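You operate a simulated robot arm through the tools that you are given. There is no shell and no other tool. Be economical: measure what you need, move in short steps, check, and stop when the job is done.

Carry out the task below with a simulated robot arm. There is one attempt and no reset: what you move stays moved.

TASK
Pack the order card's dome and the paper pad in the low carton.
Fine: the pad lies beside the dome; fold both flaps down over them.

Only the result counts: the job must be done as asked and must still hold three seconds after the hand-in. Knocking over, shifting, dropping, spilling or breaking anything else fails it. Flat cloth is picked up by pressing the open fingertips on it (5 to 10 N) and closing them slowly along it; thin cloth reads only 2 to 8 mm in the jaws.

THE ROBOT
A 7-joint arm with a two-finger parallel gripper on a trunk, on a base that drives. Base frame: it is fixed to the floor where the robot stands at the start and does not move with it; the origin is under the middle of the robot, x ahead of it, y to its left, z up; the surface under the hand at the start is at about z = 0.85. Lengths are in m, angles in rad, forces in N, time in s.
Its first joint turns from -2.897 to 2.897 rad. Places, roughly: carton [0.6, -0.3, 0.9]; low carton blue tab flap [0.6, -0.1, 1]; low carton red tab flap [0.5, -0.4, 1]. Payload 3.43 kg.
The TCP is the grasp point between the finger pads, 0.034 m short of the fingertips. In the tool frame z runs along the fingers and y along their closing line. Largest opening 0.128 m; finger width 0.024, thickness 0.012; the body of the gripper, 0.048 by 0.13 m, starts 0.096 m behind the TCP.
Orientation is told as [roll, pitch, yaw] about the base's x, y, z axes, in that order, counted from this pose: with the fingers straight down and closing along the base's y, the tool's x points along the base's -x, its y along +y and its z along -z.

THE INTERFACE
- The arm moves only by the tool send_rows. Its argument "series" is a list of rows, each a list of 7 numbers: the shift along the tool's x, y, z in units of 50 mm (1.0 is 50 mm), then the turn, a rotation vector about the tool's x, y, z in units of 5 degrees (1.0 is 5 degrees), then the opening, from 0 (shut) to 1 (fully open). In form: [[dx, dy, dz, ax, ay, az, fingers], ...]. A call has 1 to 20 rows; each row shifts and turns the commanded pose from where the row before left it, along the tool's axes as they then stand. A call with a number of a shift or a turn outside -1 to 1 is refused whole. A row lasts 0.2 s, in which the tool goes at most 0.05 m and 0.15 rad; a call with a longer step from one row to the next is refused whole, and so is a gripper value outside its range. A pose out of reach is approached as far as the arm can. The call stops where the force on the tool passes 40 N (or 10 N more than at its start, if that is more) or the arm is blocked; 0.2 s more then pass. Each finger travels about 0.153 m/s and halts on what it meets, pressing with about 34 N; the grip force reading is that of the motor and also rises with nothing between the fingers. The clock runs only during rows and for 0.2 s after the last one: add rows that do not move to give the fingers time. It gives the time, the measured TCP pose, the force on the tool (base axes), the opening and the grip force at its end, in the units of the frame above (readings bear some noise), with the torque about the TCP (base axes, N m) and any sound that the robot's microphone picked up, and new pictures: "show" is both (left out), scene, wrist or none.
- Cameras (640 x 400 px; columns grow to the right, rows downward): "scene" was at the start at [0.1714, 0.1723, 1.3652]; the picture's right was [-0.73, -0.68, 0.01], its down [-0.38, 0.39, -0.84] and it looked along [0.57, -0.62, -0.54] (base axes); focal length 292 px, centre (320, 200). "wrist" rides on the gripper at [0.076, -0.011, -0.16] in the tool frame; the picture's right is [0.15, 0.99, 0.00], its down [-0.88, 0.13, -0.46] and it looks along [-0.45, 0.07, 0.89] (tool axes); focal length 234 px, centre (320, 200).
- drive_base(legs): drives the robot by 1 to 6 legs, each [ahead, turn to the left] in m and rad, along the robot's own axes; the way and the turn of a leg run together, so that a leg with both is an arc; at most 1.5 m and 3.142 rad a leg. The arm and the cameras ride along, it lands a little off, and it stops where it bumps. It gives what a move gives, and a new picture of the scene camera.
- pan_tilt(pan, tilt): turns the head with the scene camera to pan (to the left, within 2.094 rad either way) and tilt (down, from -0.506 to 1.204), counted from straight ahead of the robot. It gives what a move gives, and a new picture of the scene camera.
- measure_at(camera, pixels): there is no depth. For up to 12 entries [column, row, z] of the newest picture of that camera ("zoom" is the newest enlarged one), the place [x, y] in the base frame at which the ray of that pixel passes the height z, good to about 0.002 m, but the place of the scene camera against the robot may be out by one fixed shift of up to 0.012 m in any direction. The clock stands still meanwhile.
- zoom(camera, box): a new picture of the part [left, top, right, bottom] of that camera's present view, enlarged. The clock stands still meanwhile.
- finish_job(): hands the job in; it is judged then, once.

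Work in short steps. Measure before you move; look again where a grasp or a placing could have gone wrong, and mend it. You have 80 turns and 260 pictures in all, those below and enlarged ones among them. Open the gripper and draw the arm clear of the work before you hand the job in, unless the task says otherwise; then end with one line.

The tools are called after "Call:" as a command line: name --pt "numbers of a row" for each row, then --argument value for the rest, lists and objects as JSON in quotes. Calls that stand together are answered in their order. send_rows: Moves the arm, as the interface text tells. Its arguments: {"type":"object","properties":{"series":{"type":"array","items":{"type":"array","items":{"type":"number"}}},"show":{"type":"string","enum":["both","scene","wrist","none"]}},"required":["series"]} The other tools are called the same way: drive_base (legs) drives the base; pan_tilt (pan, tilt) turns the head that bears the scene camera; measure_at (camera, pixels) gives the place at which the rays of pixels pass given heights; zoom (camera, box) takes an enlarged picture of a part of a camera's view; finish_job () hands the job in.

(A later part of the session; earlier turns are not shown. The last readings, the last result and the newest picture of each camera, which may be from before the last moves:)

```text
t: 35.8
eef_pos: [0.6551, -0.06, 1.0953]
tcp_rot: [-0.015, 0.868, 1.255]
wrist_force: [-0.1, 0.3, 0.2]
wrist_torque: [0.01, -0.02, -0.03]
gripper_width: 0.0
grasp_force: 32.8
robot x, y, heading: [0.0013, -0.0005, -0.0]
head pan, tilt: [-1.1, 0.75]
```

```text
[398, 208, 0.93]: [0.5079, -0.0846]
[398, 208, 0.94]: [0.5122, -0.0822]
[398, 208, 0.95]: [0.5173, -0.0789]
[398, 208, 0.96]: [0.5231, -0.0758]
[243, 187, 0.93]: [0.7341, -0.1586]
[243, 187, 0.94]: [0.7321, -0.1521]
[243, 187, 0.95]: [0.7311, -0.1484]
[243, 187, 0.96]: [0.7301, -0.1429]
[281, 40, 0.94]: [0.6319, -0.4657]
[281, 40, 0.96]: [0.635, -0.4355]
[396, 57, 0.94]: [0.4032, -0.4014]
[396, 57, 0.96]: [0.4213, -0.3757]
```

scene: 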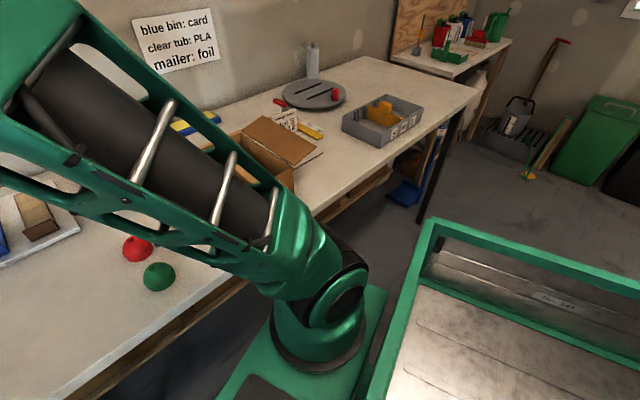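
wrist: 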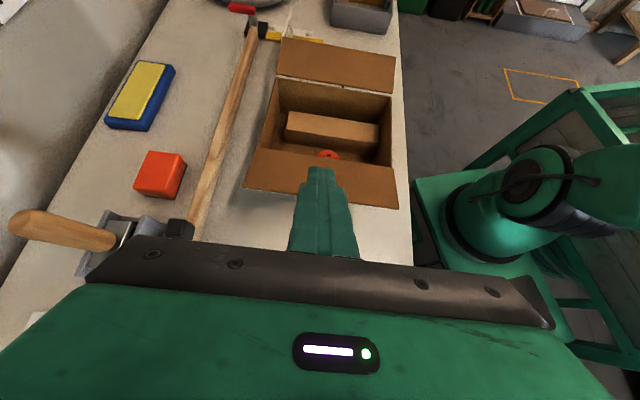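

Edge is at v≈0.152, z≈0.95. I descend straight down to TCP z≈0.922, fingertips outside and below the edge.

Call:
send_rows --pt "-0.528 0 0.447 0 0 0 0" --pt "-0.528 0 0.447 0 0 0 0" --pt "-0.528 0 0.447 0 0 0 0" --pt "-0.528 0 0.447 0 0 0 0" --pt "-0.528 0 0.447 0 0 0 0" --pt "0 0 0 0 0 0 0" --pt "0 0 0 0 0 0 0"

```text
t: 37.4
eef_pos: [0.6587, -0.0555, 0.9254]
tcp_rot: [-0.016, 0.868, 1.254]
wrist_force: [0.7, -0.7, -0.2]
wrist_torque: [0.02, -0.02, -0.01]
gripper_width: 0.0002
grasp_force: 33.4
robot x, y, heading: [0.0002, 0.0013, 0.001]
head pan, tilt: [-1.1, 0.75]
```

scene: 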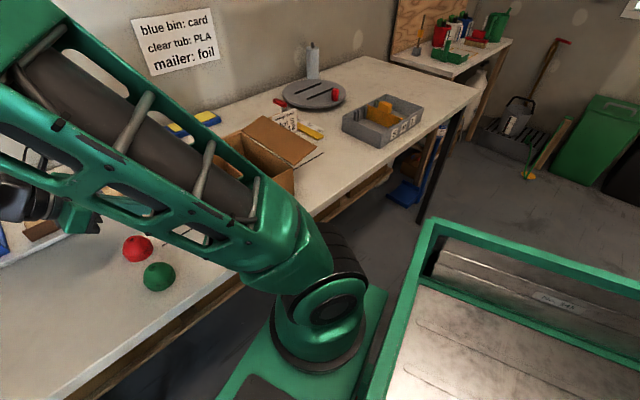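
wrist: 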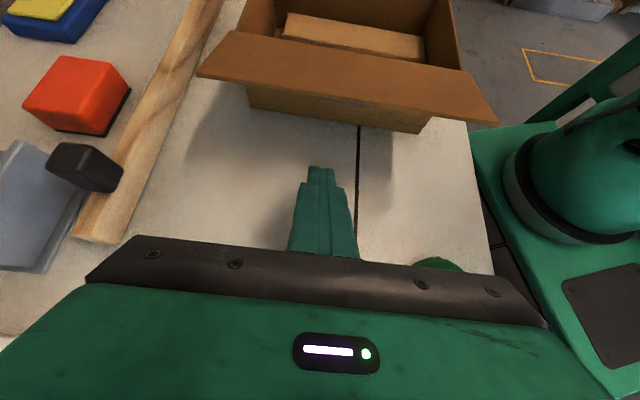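

I see the flap's underside edge ahead of the fingertips. I slide in 55 mm beneath it and check.

Call:
send_rows --pt "0.35 0 0.42 0 0 0 0" --pt "0.35 0 0.42 0 0 0 0" --pt "0 0 0 0 0 0 0" --show "wrist"

```text
t: 38.2
eef_pos: [0.6407, -0.1111, 0.9239]
tcp_rot: [-0.016, 0.869, 1.255]
wrist_force: [-0.9, -0.7, 0.1]
wrist_torque: [0.05, 0.01, -0.01]
gripper_width: 0.0
grasp_force: 32.4
robot x, y, heading: [0.0007, 0.0031, 0.0]
head pan, tilt: [-1.1, 0.75]
```

wrist: 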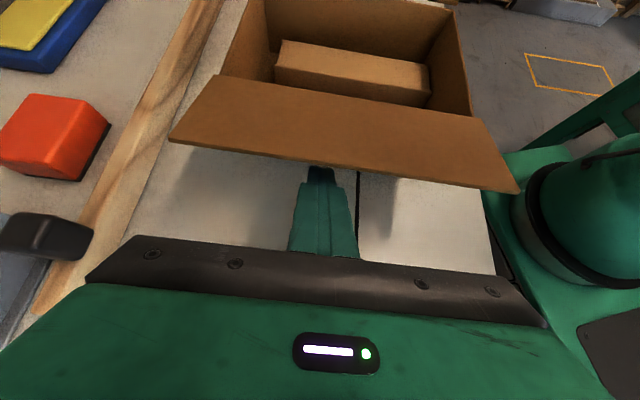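

Tips are under the flap. I lift 50 mm in small steps.

Call:
send_rows --pt "0.25 0 -0.21 0 0 0 0" --pt "0.25 0 -0.21 0 0 0 0" --pt "0.26 0 -0.22 0 0 0 0" --pt "0 0 0 0 0 0 0"

```text
t: 39.2
eef_pos: [0.6395, -0.1118, 0.9732]
tcp_rot: [-0.016, 0.869, 1.256]
wrist_force: [0.1, 0.8, -0.4]
wrist_torque: [0.01, -0.03, 0.05]
gripper_width: 0.0
grasp_force: 33.0
robot x, y, heading: [-0.002, 0.0027, -0.0]
head pan, tilt: [-1.1, 0.75]
```

scene: 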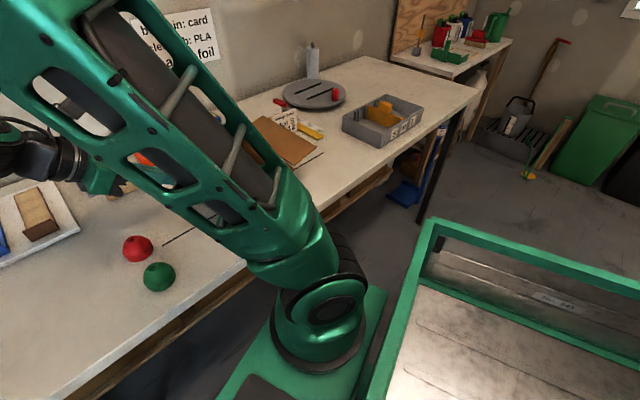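
wrist: 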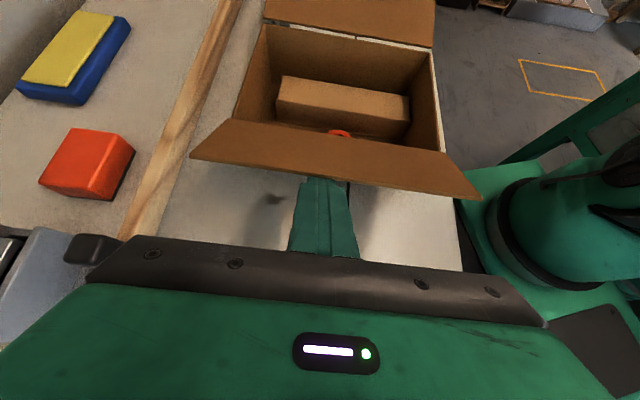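

Flap lifts freely. I continue up 40 mm and inward 40 mm.

Call:
send_rows --pt "0.35 0 -0.05 0 0 0 0" --pt "0.376 0 0.03 0 0 0 0" --pt "0.4 0 0.11 0 0 0 0" --pt "0 0 0 0 0 0 0" --show "wrist"

```text
t: 40.2
eef_pos: [0.6276, -0.1493, 1.0125]
tcp_rot: [-0.014, 0.869, 1.255]
wrist_force: [0.6, 0.6, -0.8]
wrist_torque: [0.05, 0.0, 0.04]
gripper_width: 0.0
grasp_force: 32.9
robot x, y, heading: [0.003, 0.0027, 0.003]
head pan, tilt: [-1.1, 0.75]
```

wrist: 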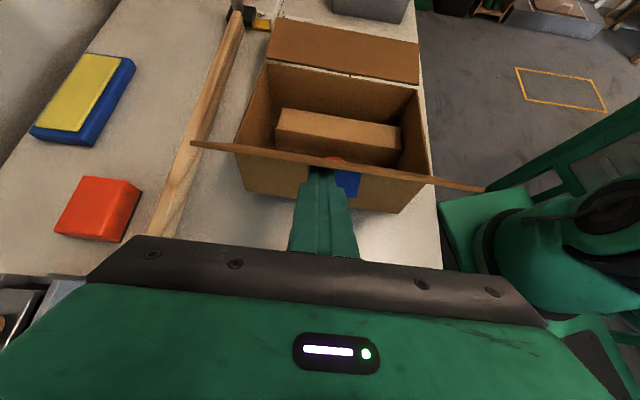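

Flap is about 55° up (edge-on). I push inward 45 mm and 10 mm up.

Call:
send_rows --pt "0.3 0 0.1 0 0 0 0" --pt "0.25 0 0.2 0 0 0 0" --pt "0.18 0 0.26 0 0 0 0" --pt "0 0 0 0 0 0 0" --show "wrist"

```text
t: 41.2
eef_pos: [0.615, -0.1933, 1.0225]
tcp_rot: [-0.019, 0.87, 1.256]
wrist_force: [-0.3, 0.6, -1.6]
wrist_torque: [0.0, -0.02, 0.01]
gripper_width: 0.0
grasp_force: 33.0
robot x, y, heading: [0.0013, 0.0038, 0.002]
head pan, tilt: [-1.1, 0.75]
```

wrist: 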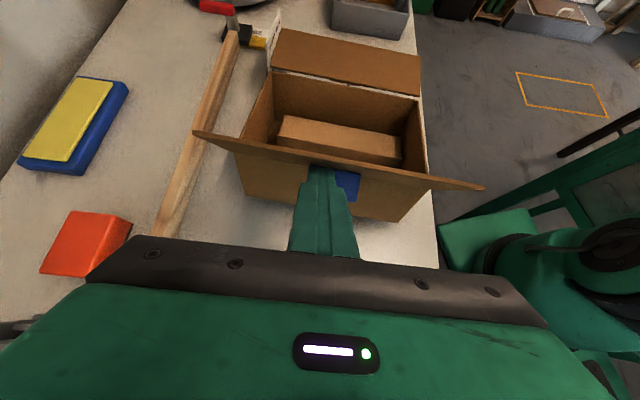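

Flap is past vertical. I push inward 50 mm and down 20 mm.

Call:
send_rows --pt "0.2 0 0.3 0 0 0 0" --pt "0.12 0 0.35 0 0 0 0" --pt "0.02 0 0.37 0 0 0 0" --pt "0 0 0 0 0 0 0" --show "wrist"

```text
t: 42.2
eef_pos: [0.5985, -0.2419, 1.0022]
tcp_rot: [-0.018, 0.868, 1.256]
wrist_force: [0.1, 0.2, 0.7]
wrist_torque: [-0.01, -0.06, -0.02]
gripper_width: 0.0
grasp_force: 33.1
robot x, y, heading: [0.0011, 0.0045, 0.003]
head pan, tilt: [-1.1, 0.75]
```

wrist: 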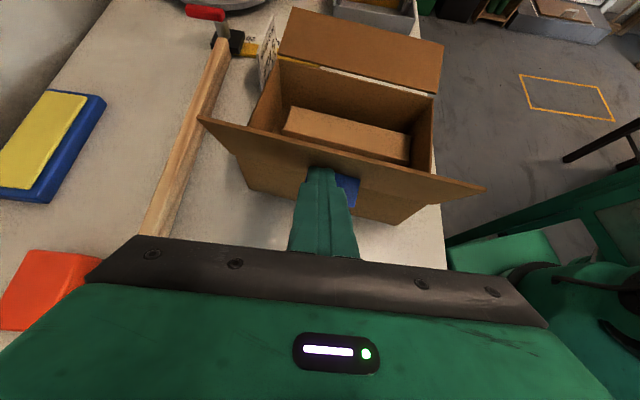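

I need to check whether the carton has slid; I measure its rim corners and zoom.

Call:
measure_at --camera "wrist" --pixels '[[280, 64, 0.94], [434, 95, 0.94], [250, 190, 0.85], [400, 223, 0.85], [432, 170, 0.94]]'

Call:
zoom --camera "wrist" --box '[180, 0, 500, 240]'

Call:
pan_tilt --pan -0.7 --tilt 0.65

```text
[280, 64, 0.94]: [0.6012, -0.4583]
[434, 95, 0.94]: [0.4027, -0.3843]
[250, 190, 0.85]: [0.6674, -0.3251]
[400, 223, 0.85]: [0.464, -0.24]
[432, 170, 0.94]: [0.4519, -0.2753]
```

```text
1.67 times, centred on (340, 120) of wrist
```

zoom: 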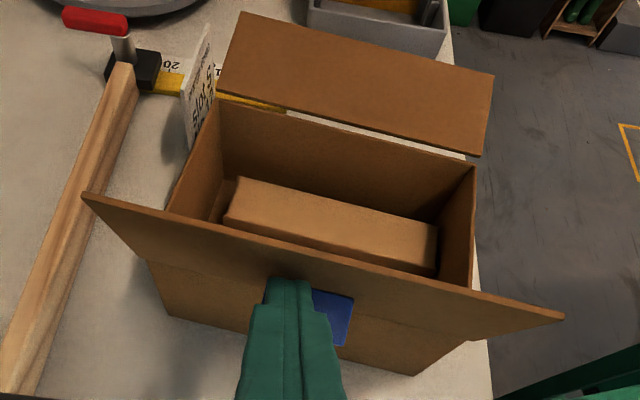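

```text
t: 43.1
eef_pos: [0.5982, -0.241, 1.0021]
tcp_rot: [-0.018, 0.869, 1.255]
wrist_force: [-0.4, 0.4, 0.2]
wrist_torque: [0.0, 0.0, -0.02]
gripper_width: 0.0
grasp_force: 33.3
robot x, y, heading: [0.0019, 0.0033, -0.002]
head pan, tilt: [-0.7, 0.649]
```

scene: 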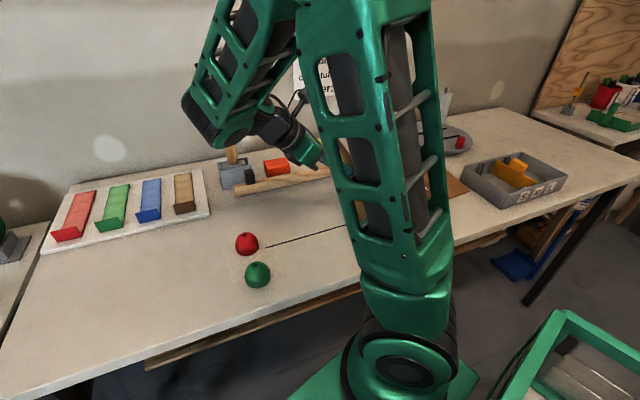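

The carton has slid about 0.1 m toward -v: the flap hinge is stiffer than the carton's friction. I withdraw the hand outward and up at once, then look at the flap and the order card.

Call:
send_rows --pt "-0.26 0 -0.31 0 0 0 0" --pt "-0.52 0 -0.61 0 0 0 0" --pt "-0.52 0 -0.61 0 0 0 0" --pt "0.6 0 -0.5 0 0 0 0" --pt "0.6 0 -0.5 0 0 0 0" --pt "0.6 0 -0.5 0 0 0 0" --pt "0 0 0 0 0 0 0"

Call:
zoom --camera "wrist" --box '[180, 0, 480, 200]'

```text
t: 44.7
eef_pos: [0.6272, -0.1459, 1.1181]
tcp_rot: [-0.014, 0.867, 1.258]
wrist_force: [0.3, -0.5, 0.6]
wrist_torque: [0.0, 0.05, -0.03]
gripper_width: 0.0
grasp_force: 33.1
robot x, y, heading: [-0.0001, 0.0028, 0.0]
head pan, tilt: [-0.7, 0.649]
```

scene: 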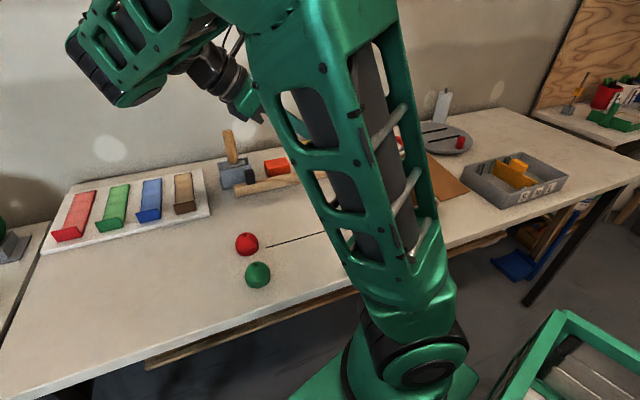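
wrist: 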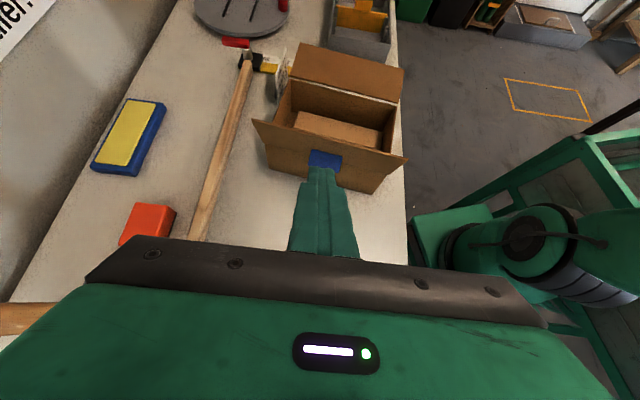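

```text
2.00 times, centred on (330, 100) of wrist
```

zoom: 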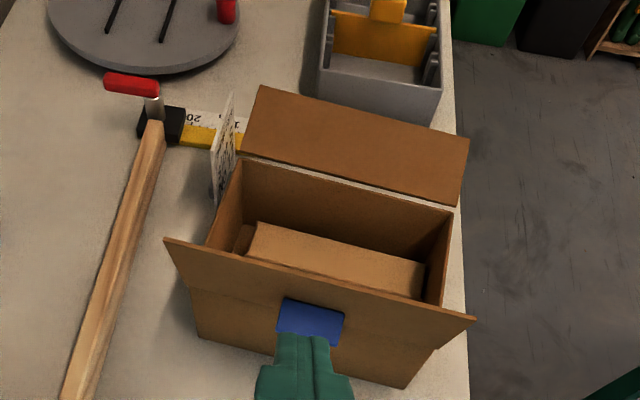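

The flap stays where left (about 50–60°). I untilt, raise, and turn the hand back to closing along v to inspect the card from where I saw it first.

Call:
send_rows --pt "0.6 0 -0.5 0 -1 0 0.2" --pt "0.6 0 -0.5 0 -1 0 0.2" --pt "0 0 0 0 -1 0 0.2" --pt "0 0 0 0 -1 0 0.2" --pt "0 0 0 0 -1 0 0.2" --pt "0 0 0 0 -1 0 0.2" --pt "0 0 0 0 -1 0 0.2" --pt "0 0 0 0 -1 0 0.2" --pt "0 0 0 0 -1 0 0.2" --pt "0 0 0 0 -0.9 0 0.2" --pt "0 0 0 0 0 1 0.2" --pt "0 0 0 0 0 1 0.2" --pt "0 0 0 0 0 1 0.2" --pt "0 0 0 0 0 1 0.2" --pt "0 0 0 0 0 1 0.2" --pt "0 0 0 0 0 1 0.2" --pt "0 0 0 0 0 1 0.2" --pt "0 0 0 0 0 1 0.2" --pt "0 0 0 0 0 1 0.2" --pt "0 0 0 0 0 1 0.2" --show "none"

Call:
send_rows --pt "0 0 0 0 0 1 0.2" --pt "0 0 0 0 0 1 0.2" --pt "0 0 0 0 0 1 0.2" --pt "0 0 0 0 0 1 0.2" --pt "0 0 0 0 0 1 0.2" --pt "0 0 0 0 0 1 0.2" --pt "0 0 0 0 0 1 0.2" --pt "0 0 0 0 0 1 0.2" --pt "0 0 0 0 0 0 0.2" --pt "0 0 0 0 0 0 0.2"

```text
t: 46.6
eef_pos: [0.6338, -0.147, 1.1996]
tcp_rot: [-0.019, 0.135, 1.391]
wrist_force: [0.4, 0.9, -0.4]
wrist_torque: [-0.12, 0.11, 0.0]
gripper_width: 0.0258
grasp_force: 0.1
robot x, y, heading: [0.0014, 0.0046, -0.002]
head pan, tilt: [-0.7, 0.649]
stopped in row 9: the arm was blocked; the commanded pose is now the measured one
```

```text
t: 48.8
eef_pos: [0.6141, -0.1495, 1.2017]
tcp_rot: [-0.106, 0.093, 0.562]
wrist_force: [-0.5, 0.4, -0.5]
wrist_torque: [-0.02, 0.02, 0.01]
gripper_width: 0.026
grasp_force: 0.0
robot x, y, heading: [0.0038, 0.0027, 0.0]
head pan, tilt: [-0.7, 0.649]
```

scene: 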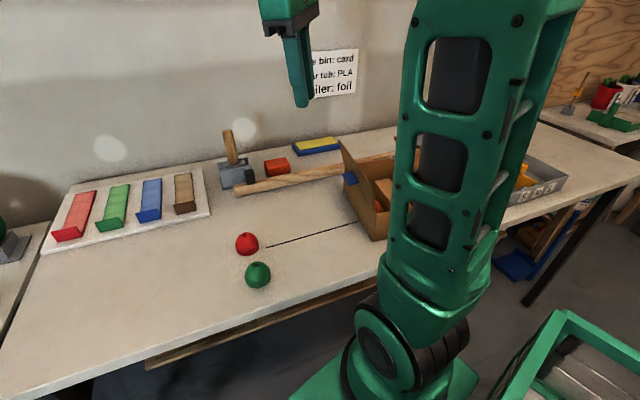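
wrist: 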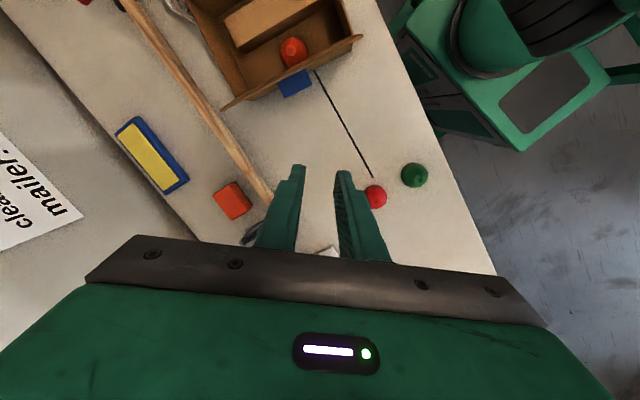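

An arm joint limit stopped part of the move, leaving a small residual tilt. I finish the yaw to -0.3.

Call:
send_rows --pt "0 0 0 0 0 1 0.5" --pt "0 0 0 0 0 1 0.5" --pt "0 0 0 0 0 1 0.5" --pt "0 0 0 0 0 1 0.5" --pt "0 0 0 0 0 1 0.5" --pt "0 0 0 0 0 1 0.5" --pt "0 0 0 0 0 1 0.5" --pt "0 0 0 0 0 1 0.5" --pt "0 0 0 0 0 1 0.5" --pt "0 0 0 0 0 0.9 0.5" --pt "0 0 0 0 0 0 0.5" --pt "0 0 0 0 0 0 0.5" --show "none"

```text
t: 51.4
eef_pos: [0.6147, -0.1484, 1.2035]
tcp_rot: [-0.141, -0.021, -0.295]
wrist_force: [0.5, 0.6, -0.4]
wrist_torque: [0.0, 0.0, -0.05]
gripper_width: 0.064
grasp_force: 0.1
robot x, y, heading: [-0.002, 0.0028, 0.001]
head pan, tilt: [-0.7, 0.649]
```

I correct the residual roll and move to the viewpoint near (0.44,-0.48,1.22).

Call:
send_rows --pt "0 0 0 -0.81 0.12 0 0.5" --pt "0 0 0 -0.81 0.12 0 0.5" --pt "0.18 -0.9 0 0 0 0 0.5" --pt "0.18 -0.9 0 0 0 0 0.5" --pt "0.18 -0.9 0 0 0 0 0.5" --pt "0.18 -0.9 0 0 0 0 0.5" --pt "0.18 -0.9 0 0 0 0 0.5" --pt "0.18 -0.9 0 0 0 0 0.5" --pt "0.18 -0.9 0 0 0 0 0.5" --pt "0.18 -0.9 0 0 0 0 0.5" --pt "0 0 0 0 0 0 0.5"

Call:
zoom --camera "wrist" --box '[220, 60, 440, 240]'

```text
t: 53.8
eef_pos: [0.4397, -0.4715, 1.199]
tcp_rot: [-0.003, 0.005, -0.297]
wrist_force: [-0.4, 0.9, 0.7]
wrist_torque: [0.02, -0.07, -0.03]
gripper_width: 0.0641
grasp_force: 0.0
robot x, y, heading: [-0.0034, 0.0052, -0.0]
head pan, tilt: [-0.7, 0.649]
```

scene: 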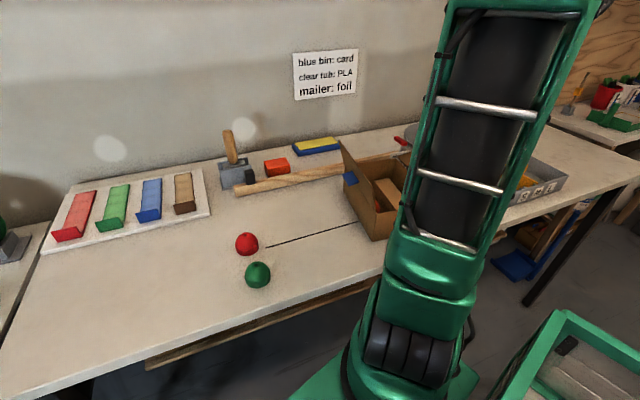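
wrist: 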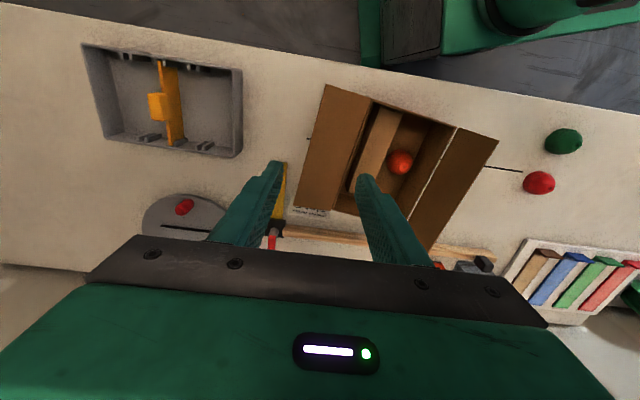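

```text
2.22 times, centred on (330, 150) of wrist
```

zoom: 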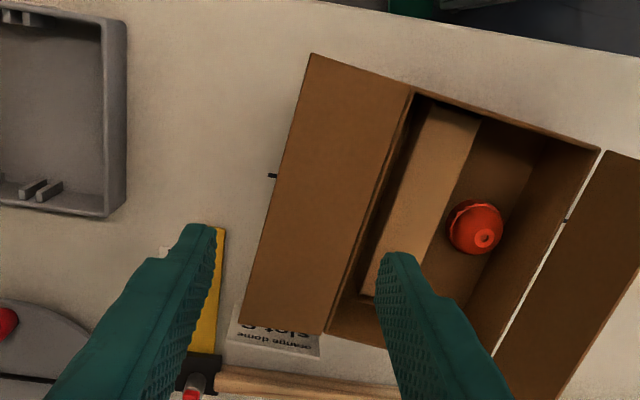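

The flap overhangs the order card at zoom (280,340). I measure the card's top-edge corners, the clamp and carton corners to compare with before.

Call:
measure_at --camera "zoom" --pixels '[[229, 344, 0.9], [319, 356, 0.9], [236, 305, 0.9], [203, 357, 0.86], [222, 232, 0.86], [412, 86, 0.94], [603, 147, 0.94], [325, 335, 0.94], [497, 352, 0.94], [310, 53, 0.955], [238, 322, 0.955]]'

Call:
zoom --camera "wrist" --box '[260, 180, 350, 240]'

```text
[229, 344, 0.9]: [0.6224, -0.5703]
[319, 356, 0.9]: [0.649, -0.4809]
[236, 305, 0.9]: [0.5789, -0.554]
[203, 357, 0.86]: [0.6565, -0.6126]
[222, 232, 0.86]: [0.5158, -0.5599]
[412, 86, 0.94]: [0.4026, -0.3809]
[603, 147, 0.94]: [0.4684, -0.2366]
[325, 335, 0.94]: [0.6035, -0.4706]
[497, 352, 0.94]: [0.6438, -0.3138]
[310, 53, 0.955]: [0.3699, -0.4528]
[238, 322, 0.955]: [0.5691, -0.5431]
```

```text
6.67 times, centred on (305, 210) of wrist
```

zoom: 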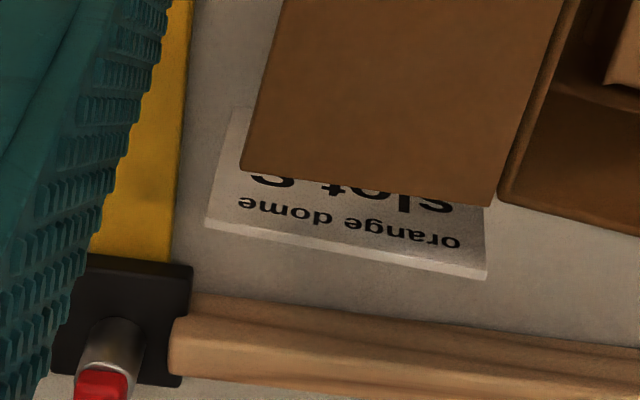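

The carton pushed the order card about 45 mm in -y (its top edge now (0.622,-0.570)–(0.649,-0.481)). I'll mend this: pinch the carton's far short wall and slide it back to its place, then return the card. First I go above the far wall with fingers closing along u.

Call:
send_rows --pt "-0.604 0.648 0 0 0 0 0.5" --pt "-0.604 0.648 0 0 0 0 0.5" --pt "-0.604 0.648 0 0 0 0 0.5" --pt "-0.604 0.648 0 0 0 0 0.5" --pt "-0.604 0.648 0 0 0 0 0.5" --pt "0 0 0 0 0 -1.5 0.5" --pt "0 0 0 0 0 -1.5 0.5" --show "none"

```text
refused: -1.5 is not a number from -1 to 1
```

My turn values exceeded ±1; I resend with single units.

Call:
send_rows --pt "-0.604 0.648 0 0 0 0 0.5" --pt "-0.604 0.648 0 0 0 0 0.5" --pt "-0.604 0.648 0 0 0 0 0.5" --pt "-0.604 0.648 0 0 0 0 0.5" --pt "-0.604 0.648 0 0 0 0 0.5" --pt "0 0 0 0 0 -1 0.5" --pt "0 0 0 0 0 -1 0.5" --pt "0 0 0 0 0 -1 0.5" --pt "0 0 0 0 0 -1 0.5" --pt "0 0 0 0 0 -1 0.5" --pt "0 0 0 0 0 -1 0.5" --pt "0 0 0 0 0 -1 0.5" --pt "0 0 0 0 0 -1 0.5" --show "none"

Call:
send_rows --pt "0 0 0.5 0 0 -1 0.5" --pt "0 0 0.5 0 0 -1 0.5" --pt "0 0 0 0 0 -1 0.5" --pt "0 0 0 0 0 -1 0.5" --pt "0 0 0 0 0 -1 0.5" --pt "0 0 0 0 0 -1 0.5" --pt "0 0 0 0 0 -1 0.5" --pt "0 0 0 0 0 -1 0.5" --pt "0 0 0 0 0 -0.5 0.5" --pt "0 0 0 0 0 0 0.5" --pt "0 0 0 0 0 0 0.5"

```text
t: 56.6
eef_pos: [0.6311, -0.3613, 1.2015]
tcp_rot: [-0.001, 0.004, 0.403]
wrist_force: [-0.1, 0.1, 0.7]
wrist_torque: [0.03, 0.0, -0.02]
gripper_width: 0.0639
grasp_force: 0.0
robot x, y, heading: [-0.0017, 0.0024, 0.002]
head pan, tilt: [-0.7, 0.649]
```

```text
t: 59.0
eef_pos: [0.6332, -0.3617, 1.1533]
tcp_rot: [0.004, -0.005, 1.144]
wrist_force: [0.6, 1.7, -0.2]
wrist_torque: [-0.02, -0.01, 0.01]
gripper_width: 0.064
grasp_force: 0.1
robot x, y, heading: [0.0022, 0.0025, -0.001]
head pan, tilt: [-0.7, 0.649]
```

scene: 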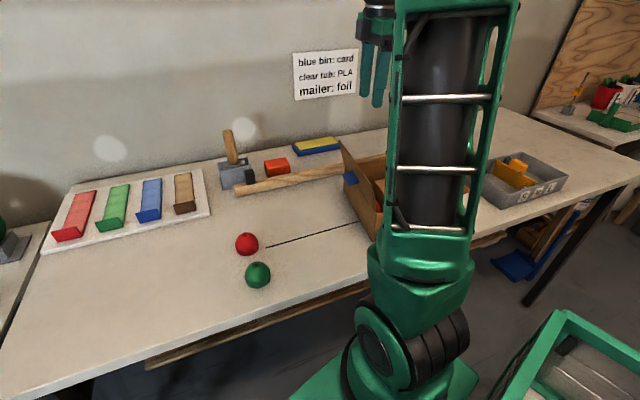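
wrist: 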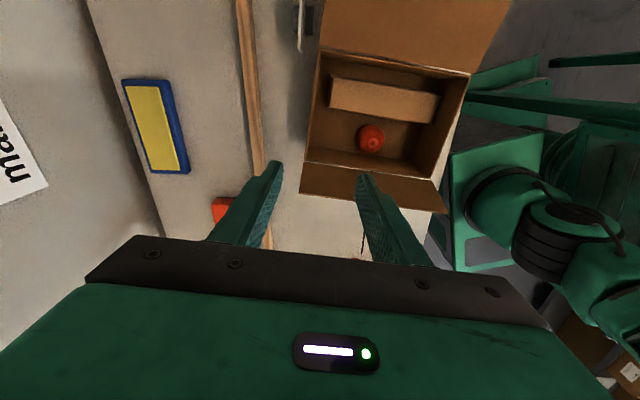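

Far wall of the carton runs from (321,50) to (304,162) in the wrist view; I measure it.

Call:
measure_at --camera "wrist" --pixels '[[321, 49, 0.94], [304, 162, 0.94], [312, 110, 0.94], [470, 76, 0.94], [438, 178, 0.94], [300, 50, 0.9], [302, 20, 0.9]]'

Call:
zoom --camera "wrist" --box '[270, 0, 490, 220]'

```text
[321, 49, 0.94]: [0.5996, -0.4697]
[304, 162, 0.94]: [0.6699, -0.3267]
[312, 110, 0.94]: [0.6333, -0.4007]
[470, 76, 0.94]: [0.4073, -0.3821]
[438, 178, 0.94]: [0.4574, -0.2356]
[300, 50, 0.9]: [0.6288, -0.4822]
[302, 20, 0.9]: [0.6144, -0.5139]
```

```text
1.82 times, centred on (380, 110) of wrist
```

zoom: 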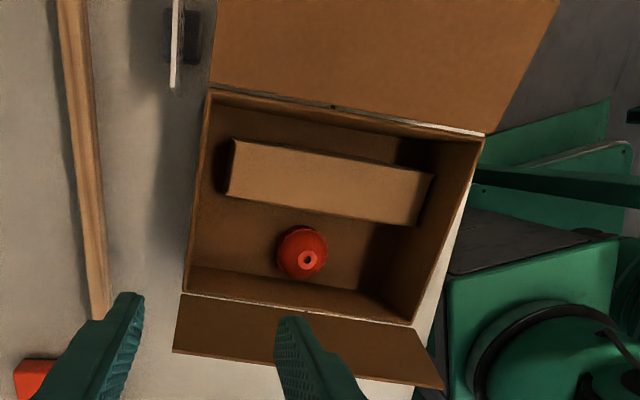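

Carton axis now ≈-23.5°. I align over the far wall at (0.647,-0.369) and descend to straddle it.

Call:
send_rows --pt "0.02 -0.31 0 0 0 -0.15 0.5" --pt "0 0 0.8 0 0 0 0.5" --pt "0 0 0.8 0 0 0 0.5" --pt "0 0 0.8 0 0 0 0.5" --pt "0 0 0.7 0 0 0 0.5" --pt "0 0 0 0 0 0 0.5" --pt "0 0 0 0 0 0 0.5" --show "wrist"

```text
t: 60.6
eef_pos: [0.6455, -0.368, 0.9971]
tcp_rot: [0.004, -0.001, 1.154]
wrist_force: [-0.2, 0.7, 0.4]
wrist_torque: [0.02, 0.0, 0.02]
gripper_width: 0.0637
grasp_force: 0.1
robot x, y, heading: [0.0018, 0.003, -0.001]
head pan, tilt: [-0.7, 0.649]
```

wrist: 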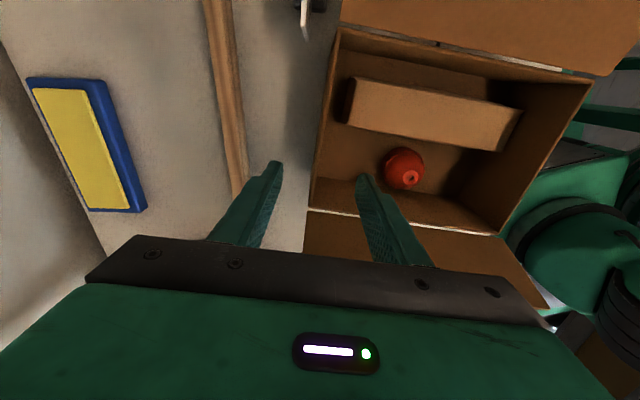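

The wall lies between the fingertips. I descend 46 mm and close gently.

Call:
send_rows --pt "0 0 0.5 0 0 0 0.5" --pt "0 0 0.42 0 0 0 0.5" --pt "0 0 0 0 0 0 0.4" --pt "0 0 0 0 0 0 0.3" --pt "0 0 0 0 0 0 0.2" --pt "0 0 0 0 0 0 0.1" --pt "0 0 0 0 0 0 0" --pt "0 0 0 0 0 0 0" --show "wrist"

```text
t: 62.4
eef_pos: [0.6454, -0.3687, 0.9515]
tcp_rot: [0.003, -0.001, 1.155]
wrist_force: [0.2, -0.2, 1.2]
wrist_torque: [-0.04, -0.08, -0.14]
gripper_width: 0.0035
grasp_force: 34.0
robot x, y, heading: [0.0038, 0.0043, 0.002]
head pan, tilt: [-0.7, 0.649]
```

wrist: 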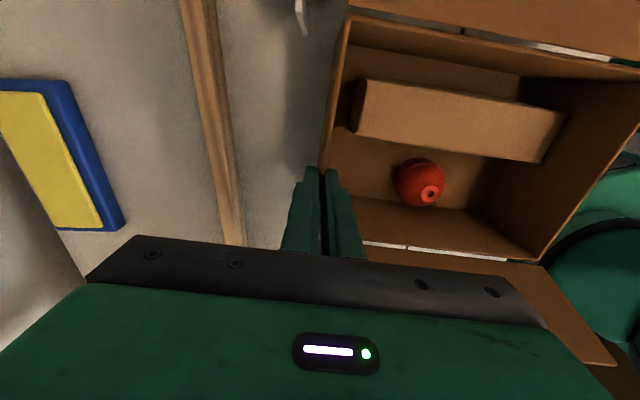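

Wall gripped (3.5 mm). I slide the carton back slowly to its original place, (0.687,-0.262) for the grip point, and turn it +6°.

Call:
send_rows --pt "-0.15 0 0 0 0 0 0" --pt "-0.3 0.01 0 0 0 0 0" --pt "-0.3 0.01 0 0 0 0 0" --pt "-0.3 0.01 0 0 0 0 0" --pt "-0.3 0.01 0 0 0 0 0" --pt "-0.3 0.01 0 0 0 0 0" --pt "-0.3 0.01 0 0 0 0 0" --pt "-0.34 0.02 0 0 0 0 0" --pt "0 0 0 0 0 -0.3 0" --pt "0 0 0 0 0 -0.3 0" --pt "0 0 0 0 0 -0.3 0" --pt "0 0 0 0 0 -0.3 0" --pt "0 0 0 0 0 0 0"

```text
t: 65.2
eef_pos: [0.6887, -0.2617, 0.9503]
tcp_rot: [0.002, -0.002, 1.261]
wrist_force: [0.5, 0.4, -0.6]
wrist_torque: [0.02, -0.19, 0.01]
gripper_width: 0.0033
grasp_force: 34.3
robot x, y, heading: [-0.0015, 0.0047, 0.005]
head pan, tilt: [-0.7, 0.649]
```

scene: 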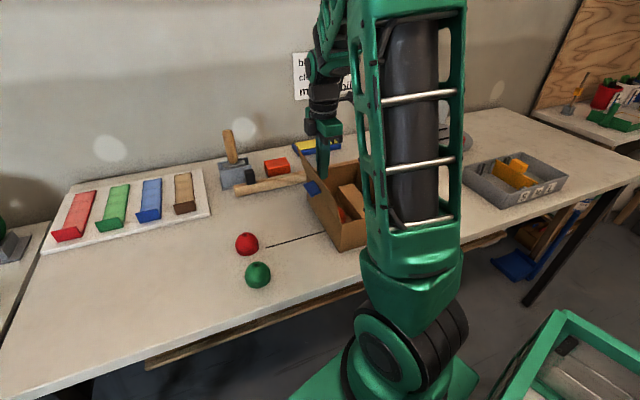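
wrist: 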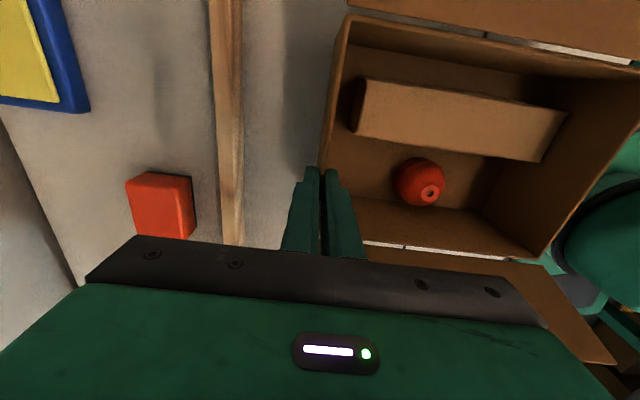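

The carton is back at its place with contents undisturbed. I release, rise, and go above the displaced card to look.

Call:
send_rows --pt "0 0 0 0 0 0 0.2" --pt "0 0 0 0 0 0 0.4" --pt "0 0 0 0 0 0 0.4" --pt "0 0 -0.5 0 0 0 0.4" --pt "0 0 -1 0 0 0 0.4" --pt "0 0 -1 0 0 0 0.4" --pt "0 0 -1 0 0 0 0.5" --pt "0.895 -0.04 0 0 0 0 0.5" --pt "0.895 -0.04 0 0 0 0 0.5" --pt "0.895 -0.04 0 0 0 0 0.5" --pt "0.895 -0.04 0 0 0 0 0.5" --pt "0.895 -0.04 0 0 0 0 0.5" --pt "0.895 -0.04 0 0 0 0 0.5" --pt "0 0 0 0 0 0 0.5" --pt "0 0 0 0 0 0 0.5"

Call:
zoom --camera "wrist" --box '[220, 60, 440, 220]'

```text
t: 68.4
eef_pos: [0.6188, -0.5241, 1.1282]
tcp_rot: [0.002, -0.001, 1.263]
wrist_force: [-0.5, 0.0, 0.1]
wrist_torque: [-0.05, 0.02, 0.02]
gripper_width: 0.0639
grasp_force: 0.1
robot x, y, heading: [-0.0016, 0.0023, -0.0]
head pan, tilt: [-0.7, 0.649]
```

scene: 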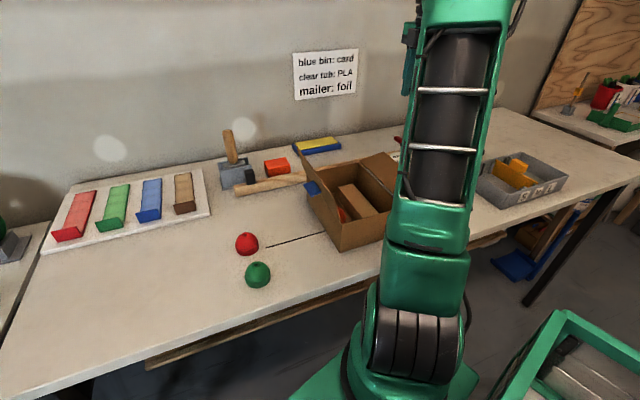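
wrist: 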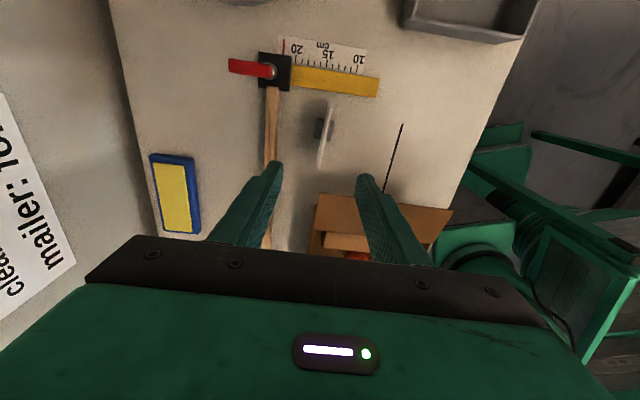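

```text
2.50 times, centred on (330, 140) of wrist
```

zoom: 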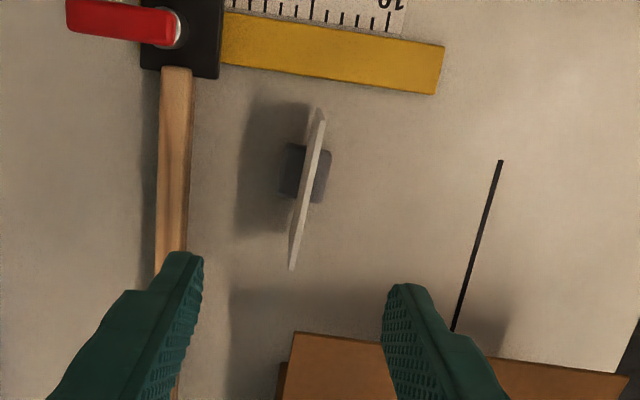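

The card stands upright with its base block at zoom (305,172). I measure it and fixed references (yellow bar corner, clamp corner).

Call:
measure_at --camera "zoom" --pixels '[[320, 110, 0.93], [292, 268, 0.93], [320, 110, 0.95], [292, 268, 0.95], [325, 150, 0.88], [284, 145, 0.88], [281, 196, 0.88], [321, 203, 0.88], [436, 95, 0.86], [444, 45, 0.86], [219, 78, 0.86]]'

```text
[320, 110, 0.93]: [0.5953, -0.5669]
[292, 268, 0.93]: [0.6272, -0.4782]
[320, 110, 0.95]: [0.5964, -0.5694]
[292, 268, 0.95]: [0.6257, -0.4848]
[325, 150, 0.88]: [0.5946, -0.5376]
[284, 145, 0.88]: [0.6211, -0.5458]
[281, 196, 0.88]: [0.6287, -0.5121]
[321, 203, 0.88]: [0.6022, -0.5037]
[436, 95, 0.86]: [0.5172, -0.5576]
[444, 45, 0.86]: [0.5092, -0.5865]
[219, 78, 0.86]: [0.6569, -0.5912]
```

Re-checking my arithmetic: I had mis-converted two zoom pixels; the card's original edge was (0.597,-0.560)–(0.6255,-0.478), the present one agrees within a few mm, so the card was not pushed and needs no mending. Now I look at the blue flap.

Call:
zoom --camera "scene" --box '[280, 130, 420, 260]'

```text
3.08 times, centred on (350, 195) of scene
```

zoom: 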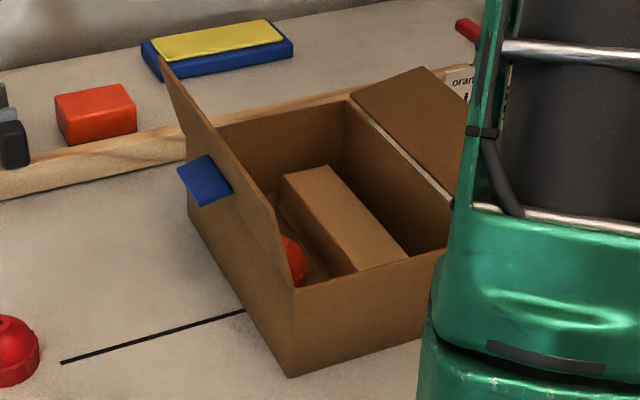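

I measure the flap's near top corner and hinge corner at several heights to get its angle.

Call:
measure_at --camera "zoom" --pixels '[[294, 289, 0.94], [277, 228, 0.99], [277, 228, 1.0], [277, 228, 1.01], [161, 57, 0.99], [161, 57, 1.0], [161, 57, 1.01], [208, 180, 0.97], [294, 375, 0.85]]'

```text
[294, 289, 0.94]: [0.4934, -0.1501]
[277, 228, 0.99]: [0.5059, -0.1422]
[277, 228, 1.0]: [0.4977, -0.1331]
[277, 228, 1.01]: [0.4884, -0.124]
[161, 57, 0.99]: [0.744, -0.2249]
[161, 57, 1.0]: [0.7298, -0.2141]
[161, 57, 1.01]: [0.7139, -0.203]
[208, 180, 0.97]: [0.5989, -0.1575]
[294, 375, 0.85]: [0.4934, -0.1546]
```

Flap leans out at φ≈74°, top edge about v≈0.10, z≈1.006; a blue tab sits mid-length on its outside. I'll pinch the flap's edge from above at u≈+0.05 and swing it about its hinge, so no net push acts on the carton. First I go above it and turn the hand to close along v.

Call:
send_rows --pt "0 0 -0.8 0 0 0 0.5" --pt "-0.858 0.189 0 0 0 0 0.5" --pt "-0.858 0.189 0 0 0 0 0.5" --pt "-0.858 0.189 0 0 0 0 0.5" --pt "-0.858 0.189 0 0 0 0 0.5" --pt "-0.858 0.189 0 0 0 0 0.5" --pt "-0.858 0.189 0 0 0 0 0.5" --pt "-0.858 0.189 0 0 0 0 0.5" --pt "-0.858 0.189 0 0 0 0 0.5" --pt "0 0 0 0 0 1 0.5" --pt "0 0 0 0 0 1 0.5" --pt "0 0 0 0 0 1 0.5" --pt "0 0 0 0 0 1 0.5" --pt "0 0 0 0 0 1 0.5" --pt "0 0 0 0 0 1 0.5" --pt "0 0 0 0 0 1 0.5" --pt "0 0 0 0 0 1 0.5" --pt "0 0 0 0 0 1 0.5" --pt "0 0 0 0 0 1 0.5" --show "none"

Call:
send_rows --pt "0 0 0 0 0 1 0.5" --pt "0 0 0 0 0 1 0.5" --pt "0 0 0 0 0 1 0.5" --pt "0 0 0 0 0 1 0.5" --pt "0 0 0 0 0 1 0.5" --pt "0 0 0 0 0 1 0.5" --pt "0 0 0 0 0 1 0.5" --pt "0 0 0 0 0 0.95 0.5" --pt "0 0 0 0 0 0 0.5" --pt "0 0 0 0 0 0 0.5"

```text
t: 72.4
eef_pos: [0.6553, -0.1745, 1.1684]
tcp_rot: [0.004, 0.001, 0.386]
wrist_force: [-1.0, -0.5, -0.5]
wrist_torque: [0.02, 0.02, 0.0]
gripper_width: 0.0643
grasp_force: 0.0
robot x, y, heading: [0.0011, 0.0051, 0.005]
head pan, tilt: [-0.7, 0.649]
```

```text
t: 74.6
eef_pos: [0.6555, -0.1745, 1.1683]
tcp_rot: [0.002, 0.004, -0.305]
wrist_force: [-0.8, 0.0, 0.3]
wrist_torque: [-0.01, 0.02, 0.0]
gripper_width: 0.064
grasp_force: 0.0
robot x, y, heading: [0.0046, 0.0046, -0.001]
head pan, tilt: [-0.7, 0.649]
```

scene: 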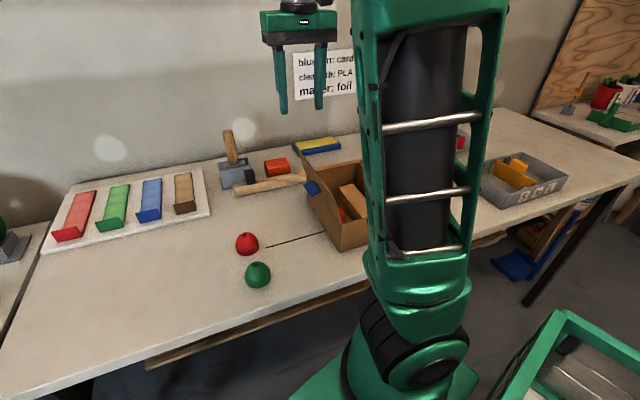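
wrist: 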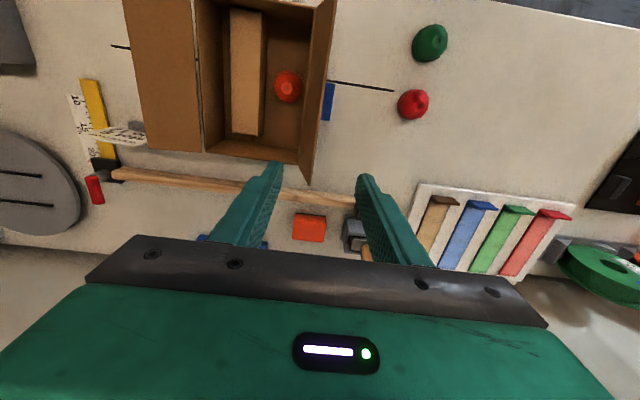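

Call:
zoom --camera "wrist" --box '[200, 0, 440, 200]'

```text
2.00 times, centred on (320, 100) of wrist
```

zoom: 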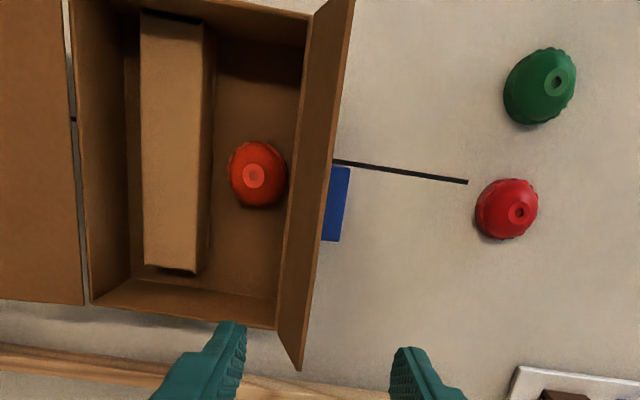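

I measure the flap's top edge (zoom line (353,0)–(301,370)) at z≈1.005 and the hinge line at 0.94.

Call:
measure_at --camera "zoom" --pixels '[[301, 370, 1.0], [301, 370, 1.01], [276, 328, 0.94], [307, 20, 0.94], [320, 235, 1.0], [320, 235, 1.01], [340, 165, 0.97], [332, 241, 0.97], [80, 303, 0.94], [70, 20, 0.94], [285, 235, 0.94]]'

```text
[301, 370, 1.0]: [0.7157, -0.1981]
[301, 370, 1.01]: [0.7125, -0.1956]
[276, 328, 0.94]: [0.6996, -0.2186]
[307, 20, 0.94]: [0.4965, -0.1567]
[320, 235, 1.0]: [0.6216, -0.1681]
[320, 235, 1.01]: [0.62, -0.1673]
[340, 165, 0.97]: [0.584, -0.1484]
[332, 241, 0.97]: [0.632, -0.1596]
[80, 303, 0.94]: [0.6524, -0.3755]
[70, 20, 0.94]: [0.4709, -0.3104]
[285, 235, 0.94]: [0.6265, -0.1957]
```

Hinge v≈0.075, flap edge v≈0.1005 at z≈1.008 (φ≈70°). I offset outward, tilt the hand 20° to line up with the flap, and approach along it most of the way.

Call:
send_rows --pt "0 0.57 0 1 0 0 0.5" --pt "0 0.56 0 1 0 0 0.5" --pt "0 0 0 1 0 0 0.5" --pt "0 0 0 1 0 0 0.5" --pt "0 0 0 0.1 0 0 0.5" --pt "0 0 0 0 0 0 0.5" --show "none"

```text
t: 76.0
eef_pos: [0.6685, -0.1195, 1.1647]
tcp_rot: [-0.356, 0.003, -0.305]
wrist_force: [-0.5, 0.3, 0.1]
wrist_torque: [-0.02, 0.01, -0.02]
gripper_width: 0.0639
grasp_force: 0.0
robot x, y, heading: [-0.0028, 0.0029, 0.001]
head pan, tilt: [-0.7, 0.649]
```

Lined up; I advance 115 mm along the tool axis and look.

Call:
send_rows --pt "0 0 0.8 0 0 0 0.5" --pt "0 0 0.8 0 0 0 0.5" --pt "0 0 0.7 0 0 0 0.5" --pt "0 0 0 0 0 0 0.5" --pt "0 0 0 0 0 0 0.5"

```text
t: 77.2
eef_pos: [0.6571, -0.1573, 1.0558]
tcp_rot: [-0.355, 0.002, -0.307]
wrist_force: [0.1, 0.6, 0.5]
wrist_torque: [0.01, -0.01, -0.01]
gripper_width: 0.0638
grasp_force: 0.0
robot x, y, heading: [-0.0031, 0.0038, 0.0]
head pan, tilt: [-0.7, 0.649]
```

scene: 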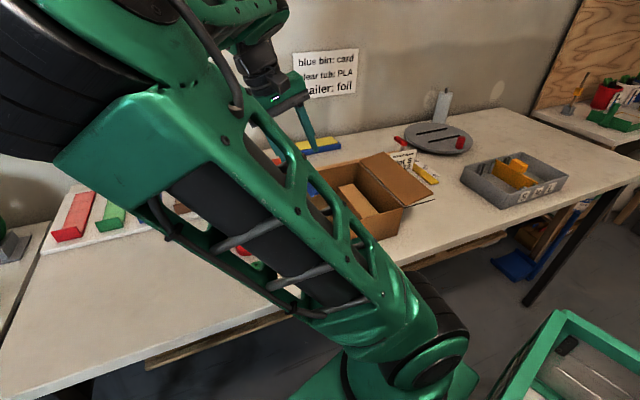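
wrist: 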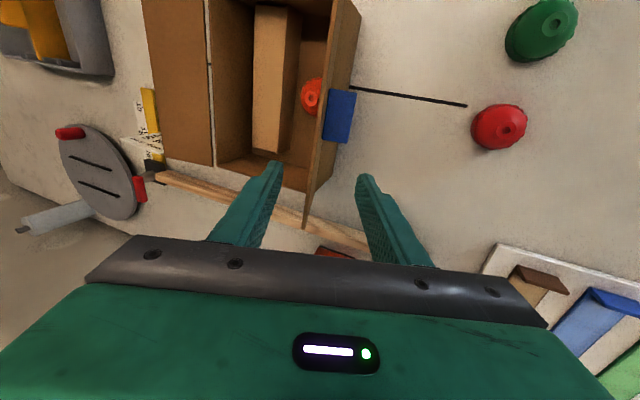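

The flap edge lies between the fingertips (≈(318,190)). I go on 42 mm and close slowly.

Call:
send_rows --pt "0 0 0.45 0 0 0 0.5" --pt "0 0 0.4 0 0 0 0.5" --pt "0 0 0 0 0 0 0.4" --pt "0 0 0 0 0 0 0.3" --pt "0 0 0 0 0 0 0.2" --pt "0 0 0 0 0 0 0.1" --pt "0 0 0 0 0 0 0" --pt "0 0 0 0 0 0 0"

```text
t: 79.0
eef_pos: [0.6511, -0.1719, 1.0187]
tcp_rot: [-0.354, 0.002, -0.305]
wrist_force: [-0.1, 0.2, 1.9]
wrist_torque: [-0.09, -0.06, -0.17]
gripper_width: 0.0034
grasp_force: 33.5
robot x, y, heading: [0.0006, 0.0058, -0.003]
head pan, tilt: [-0.7, 0.649]
```

scene: 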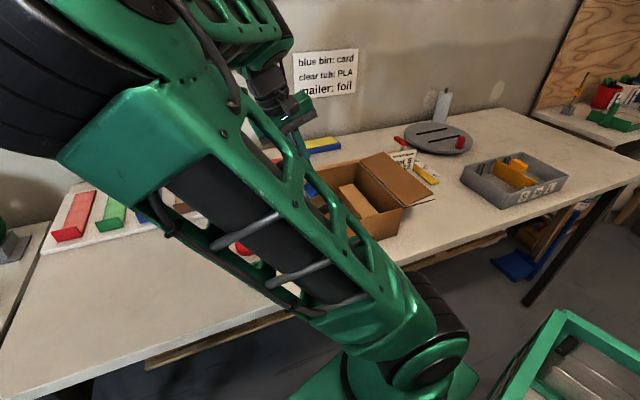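
wrist: 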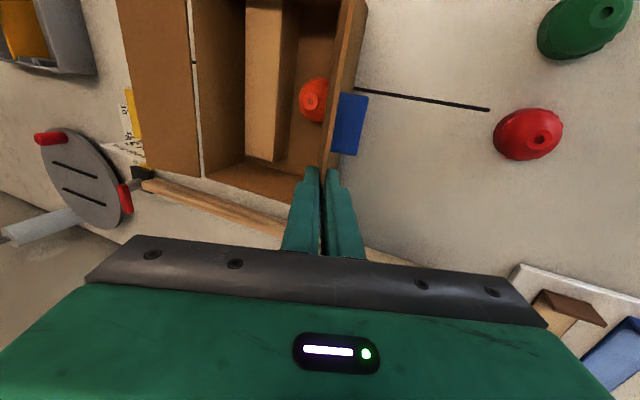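

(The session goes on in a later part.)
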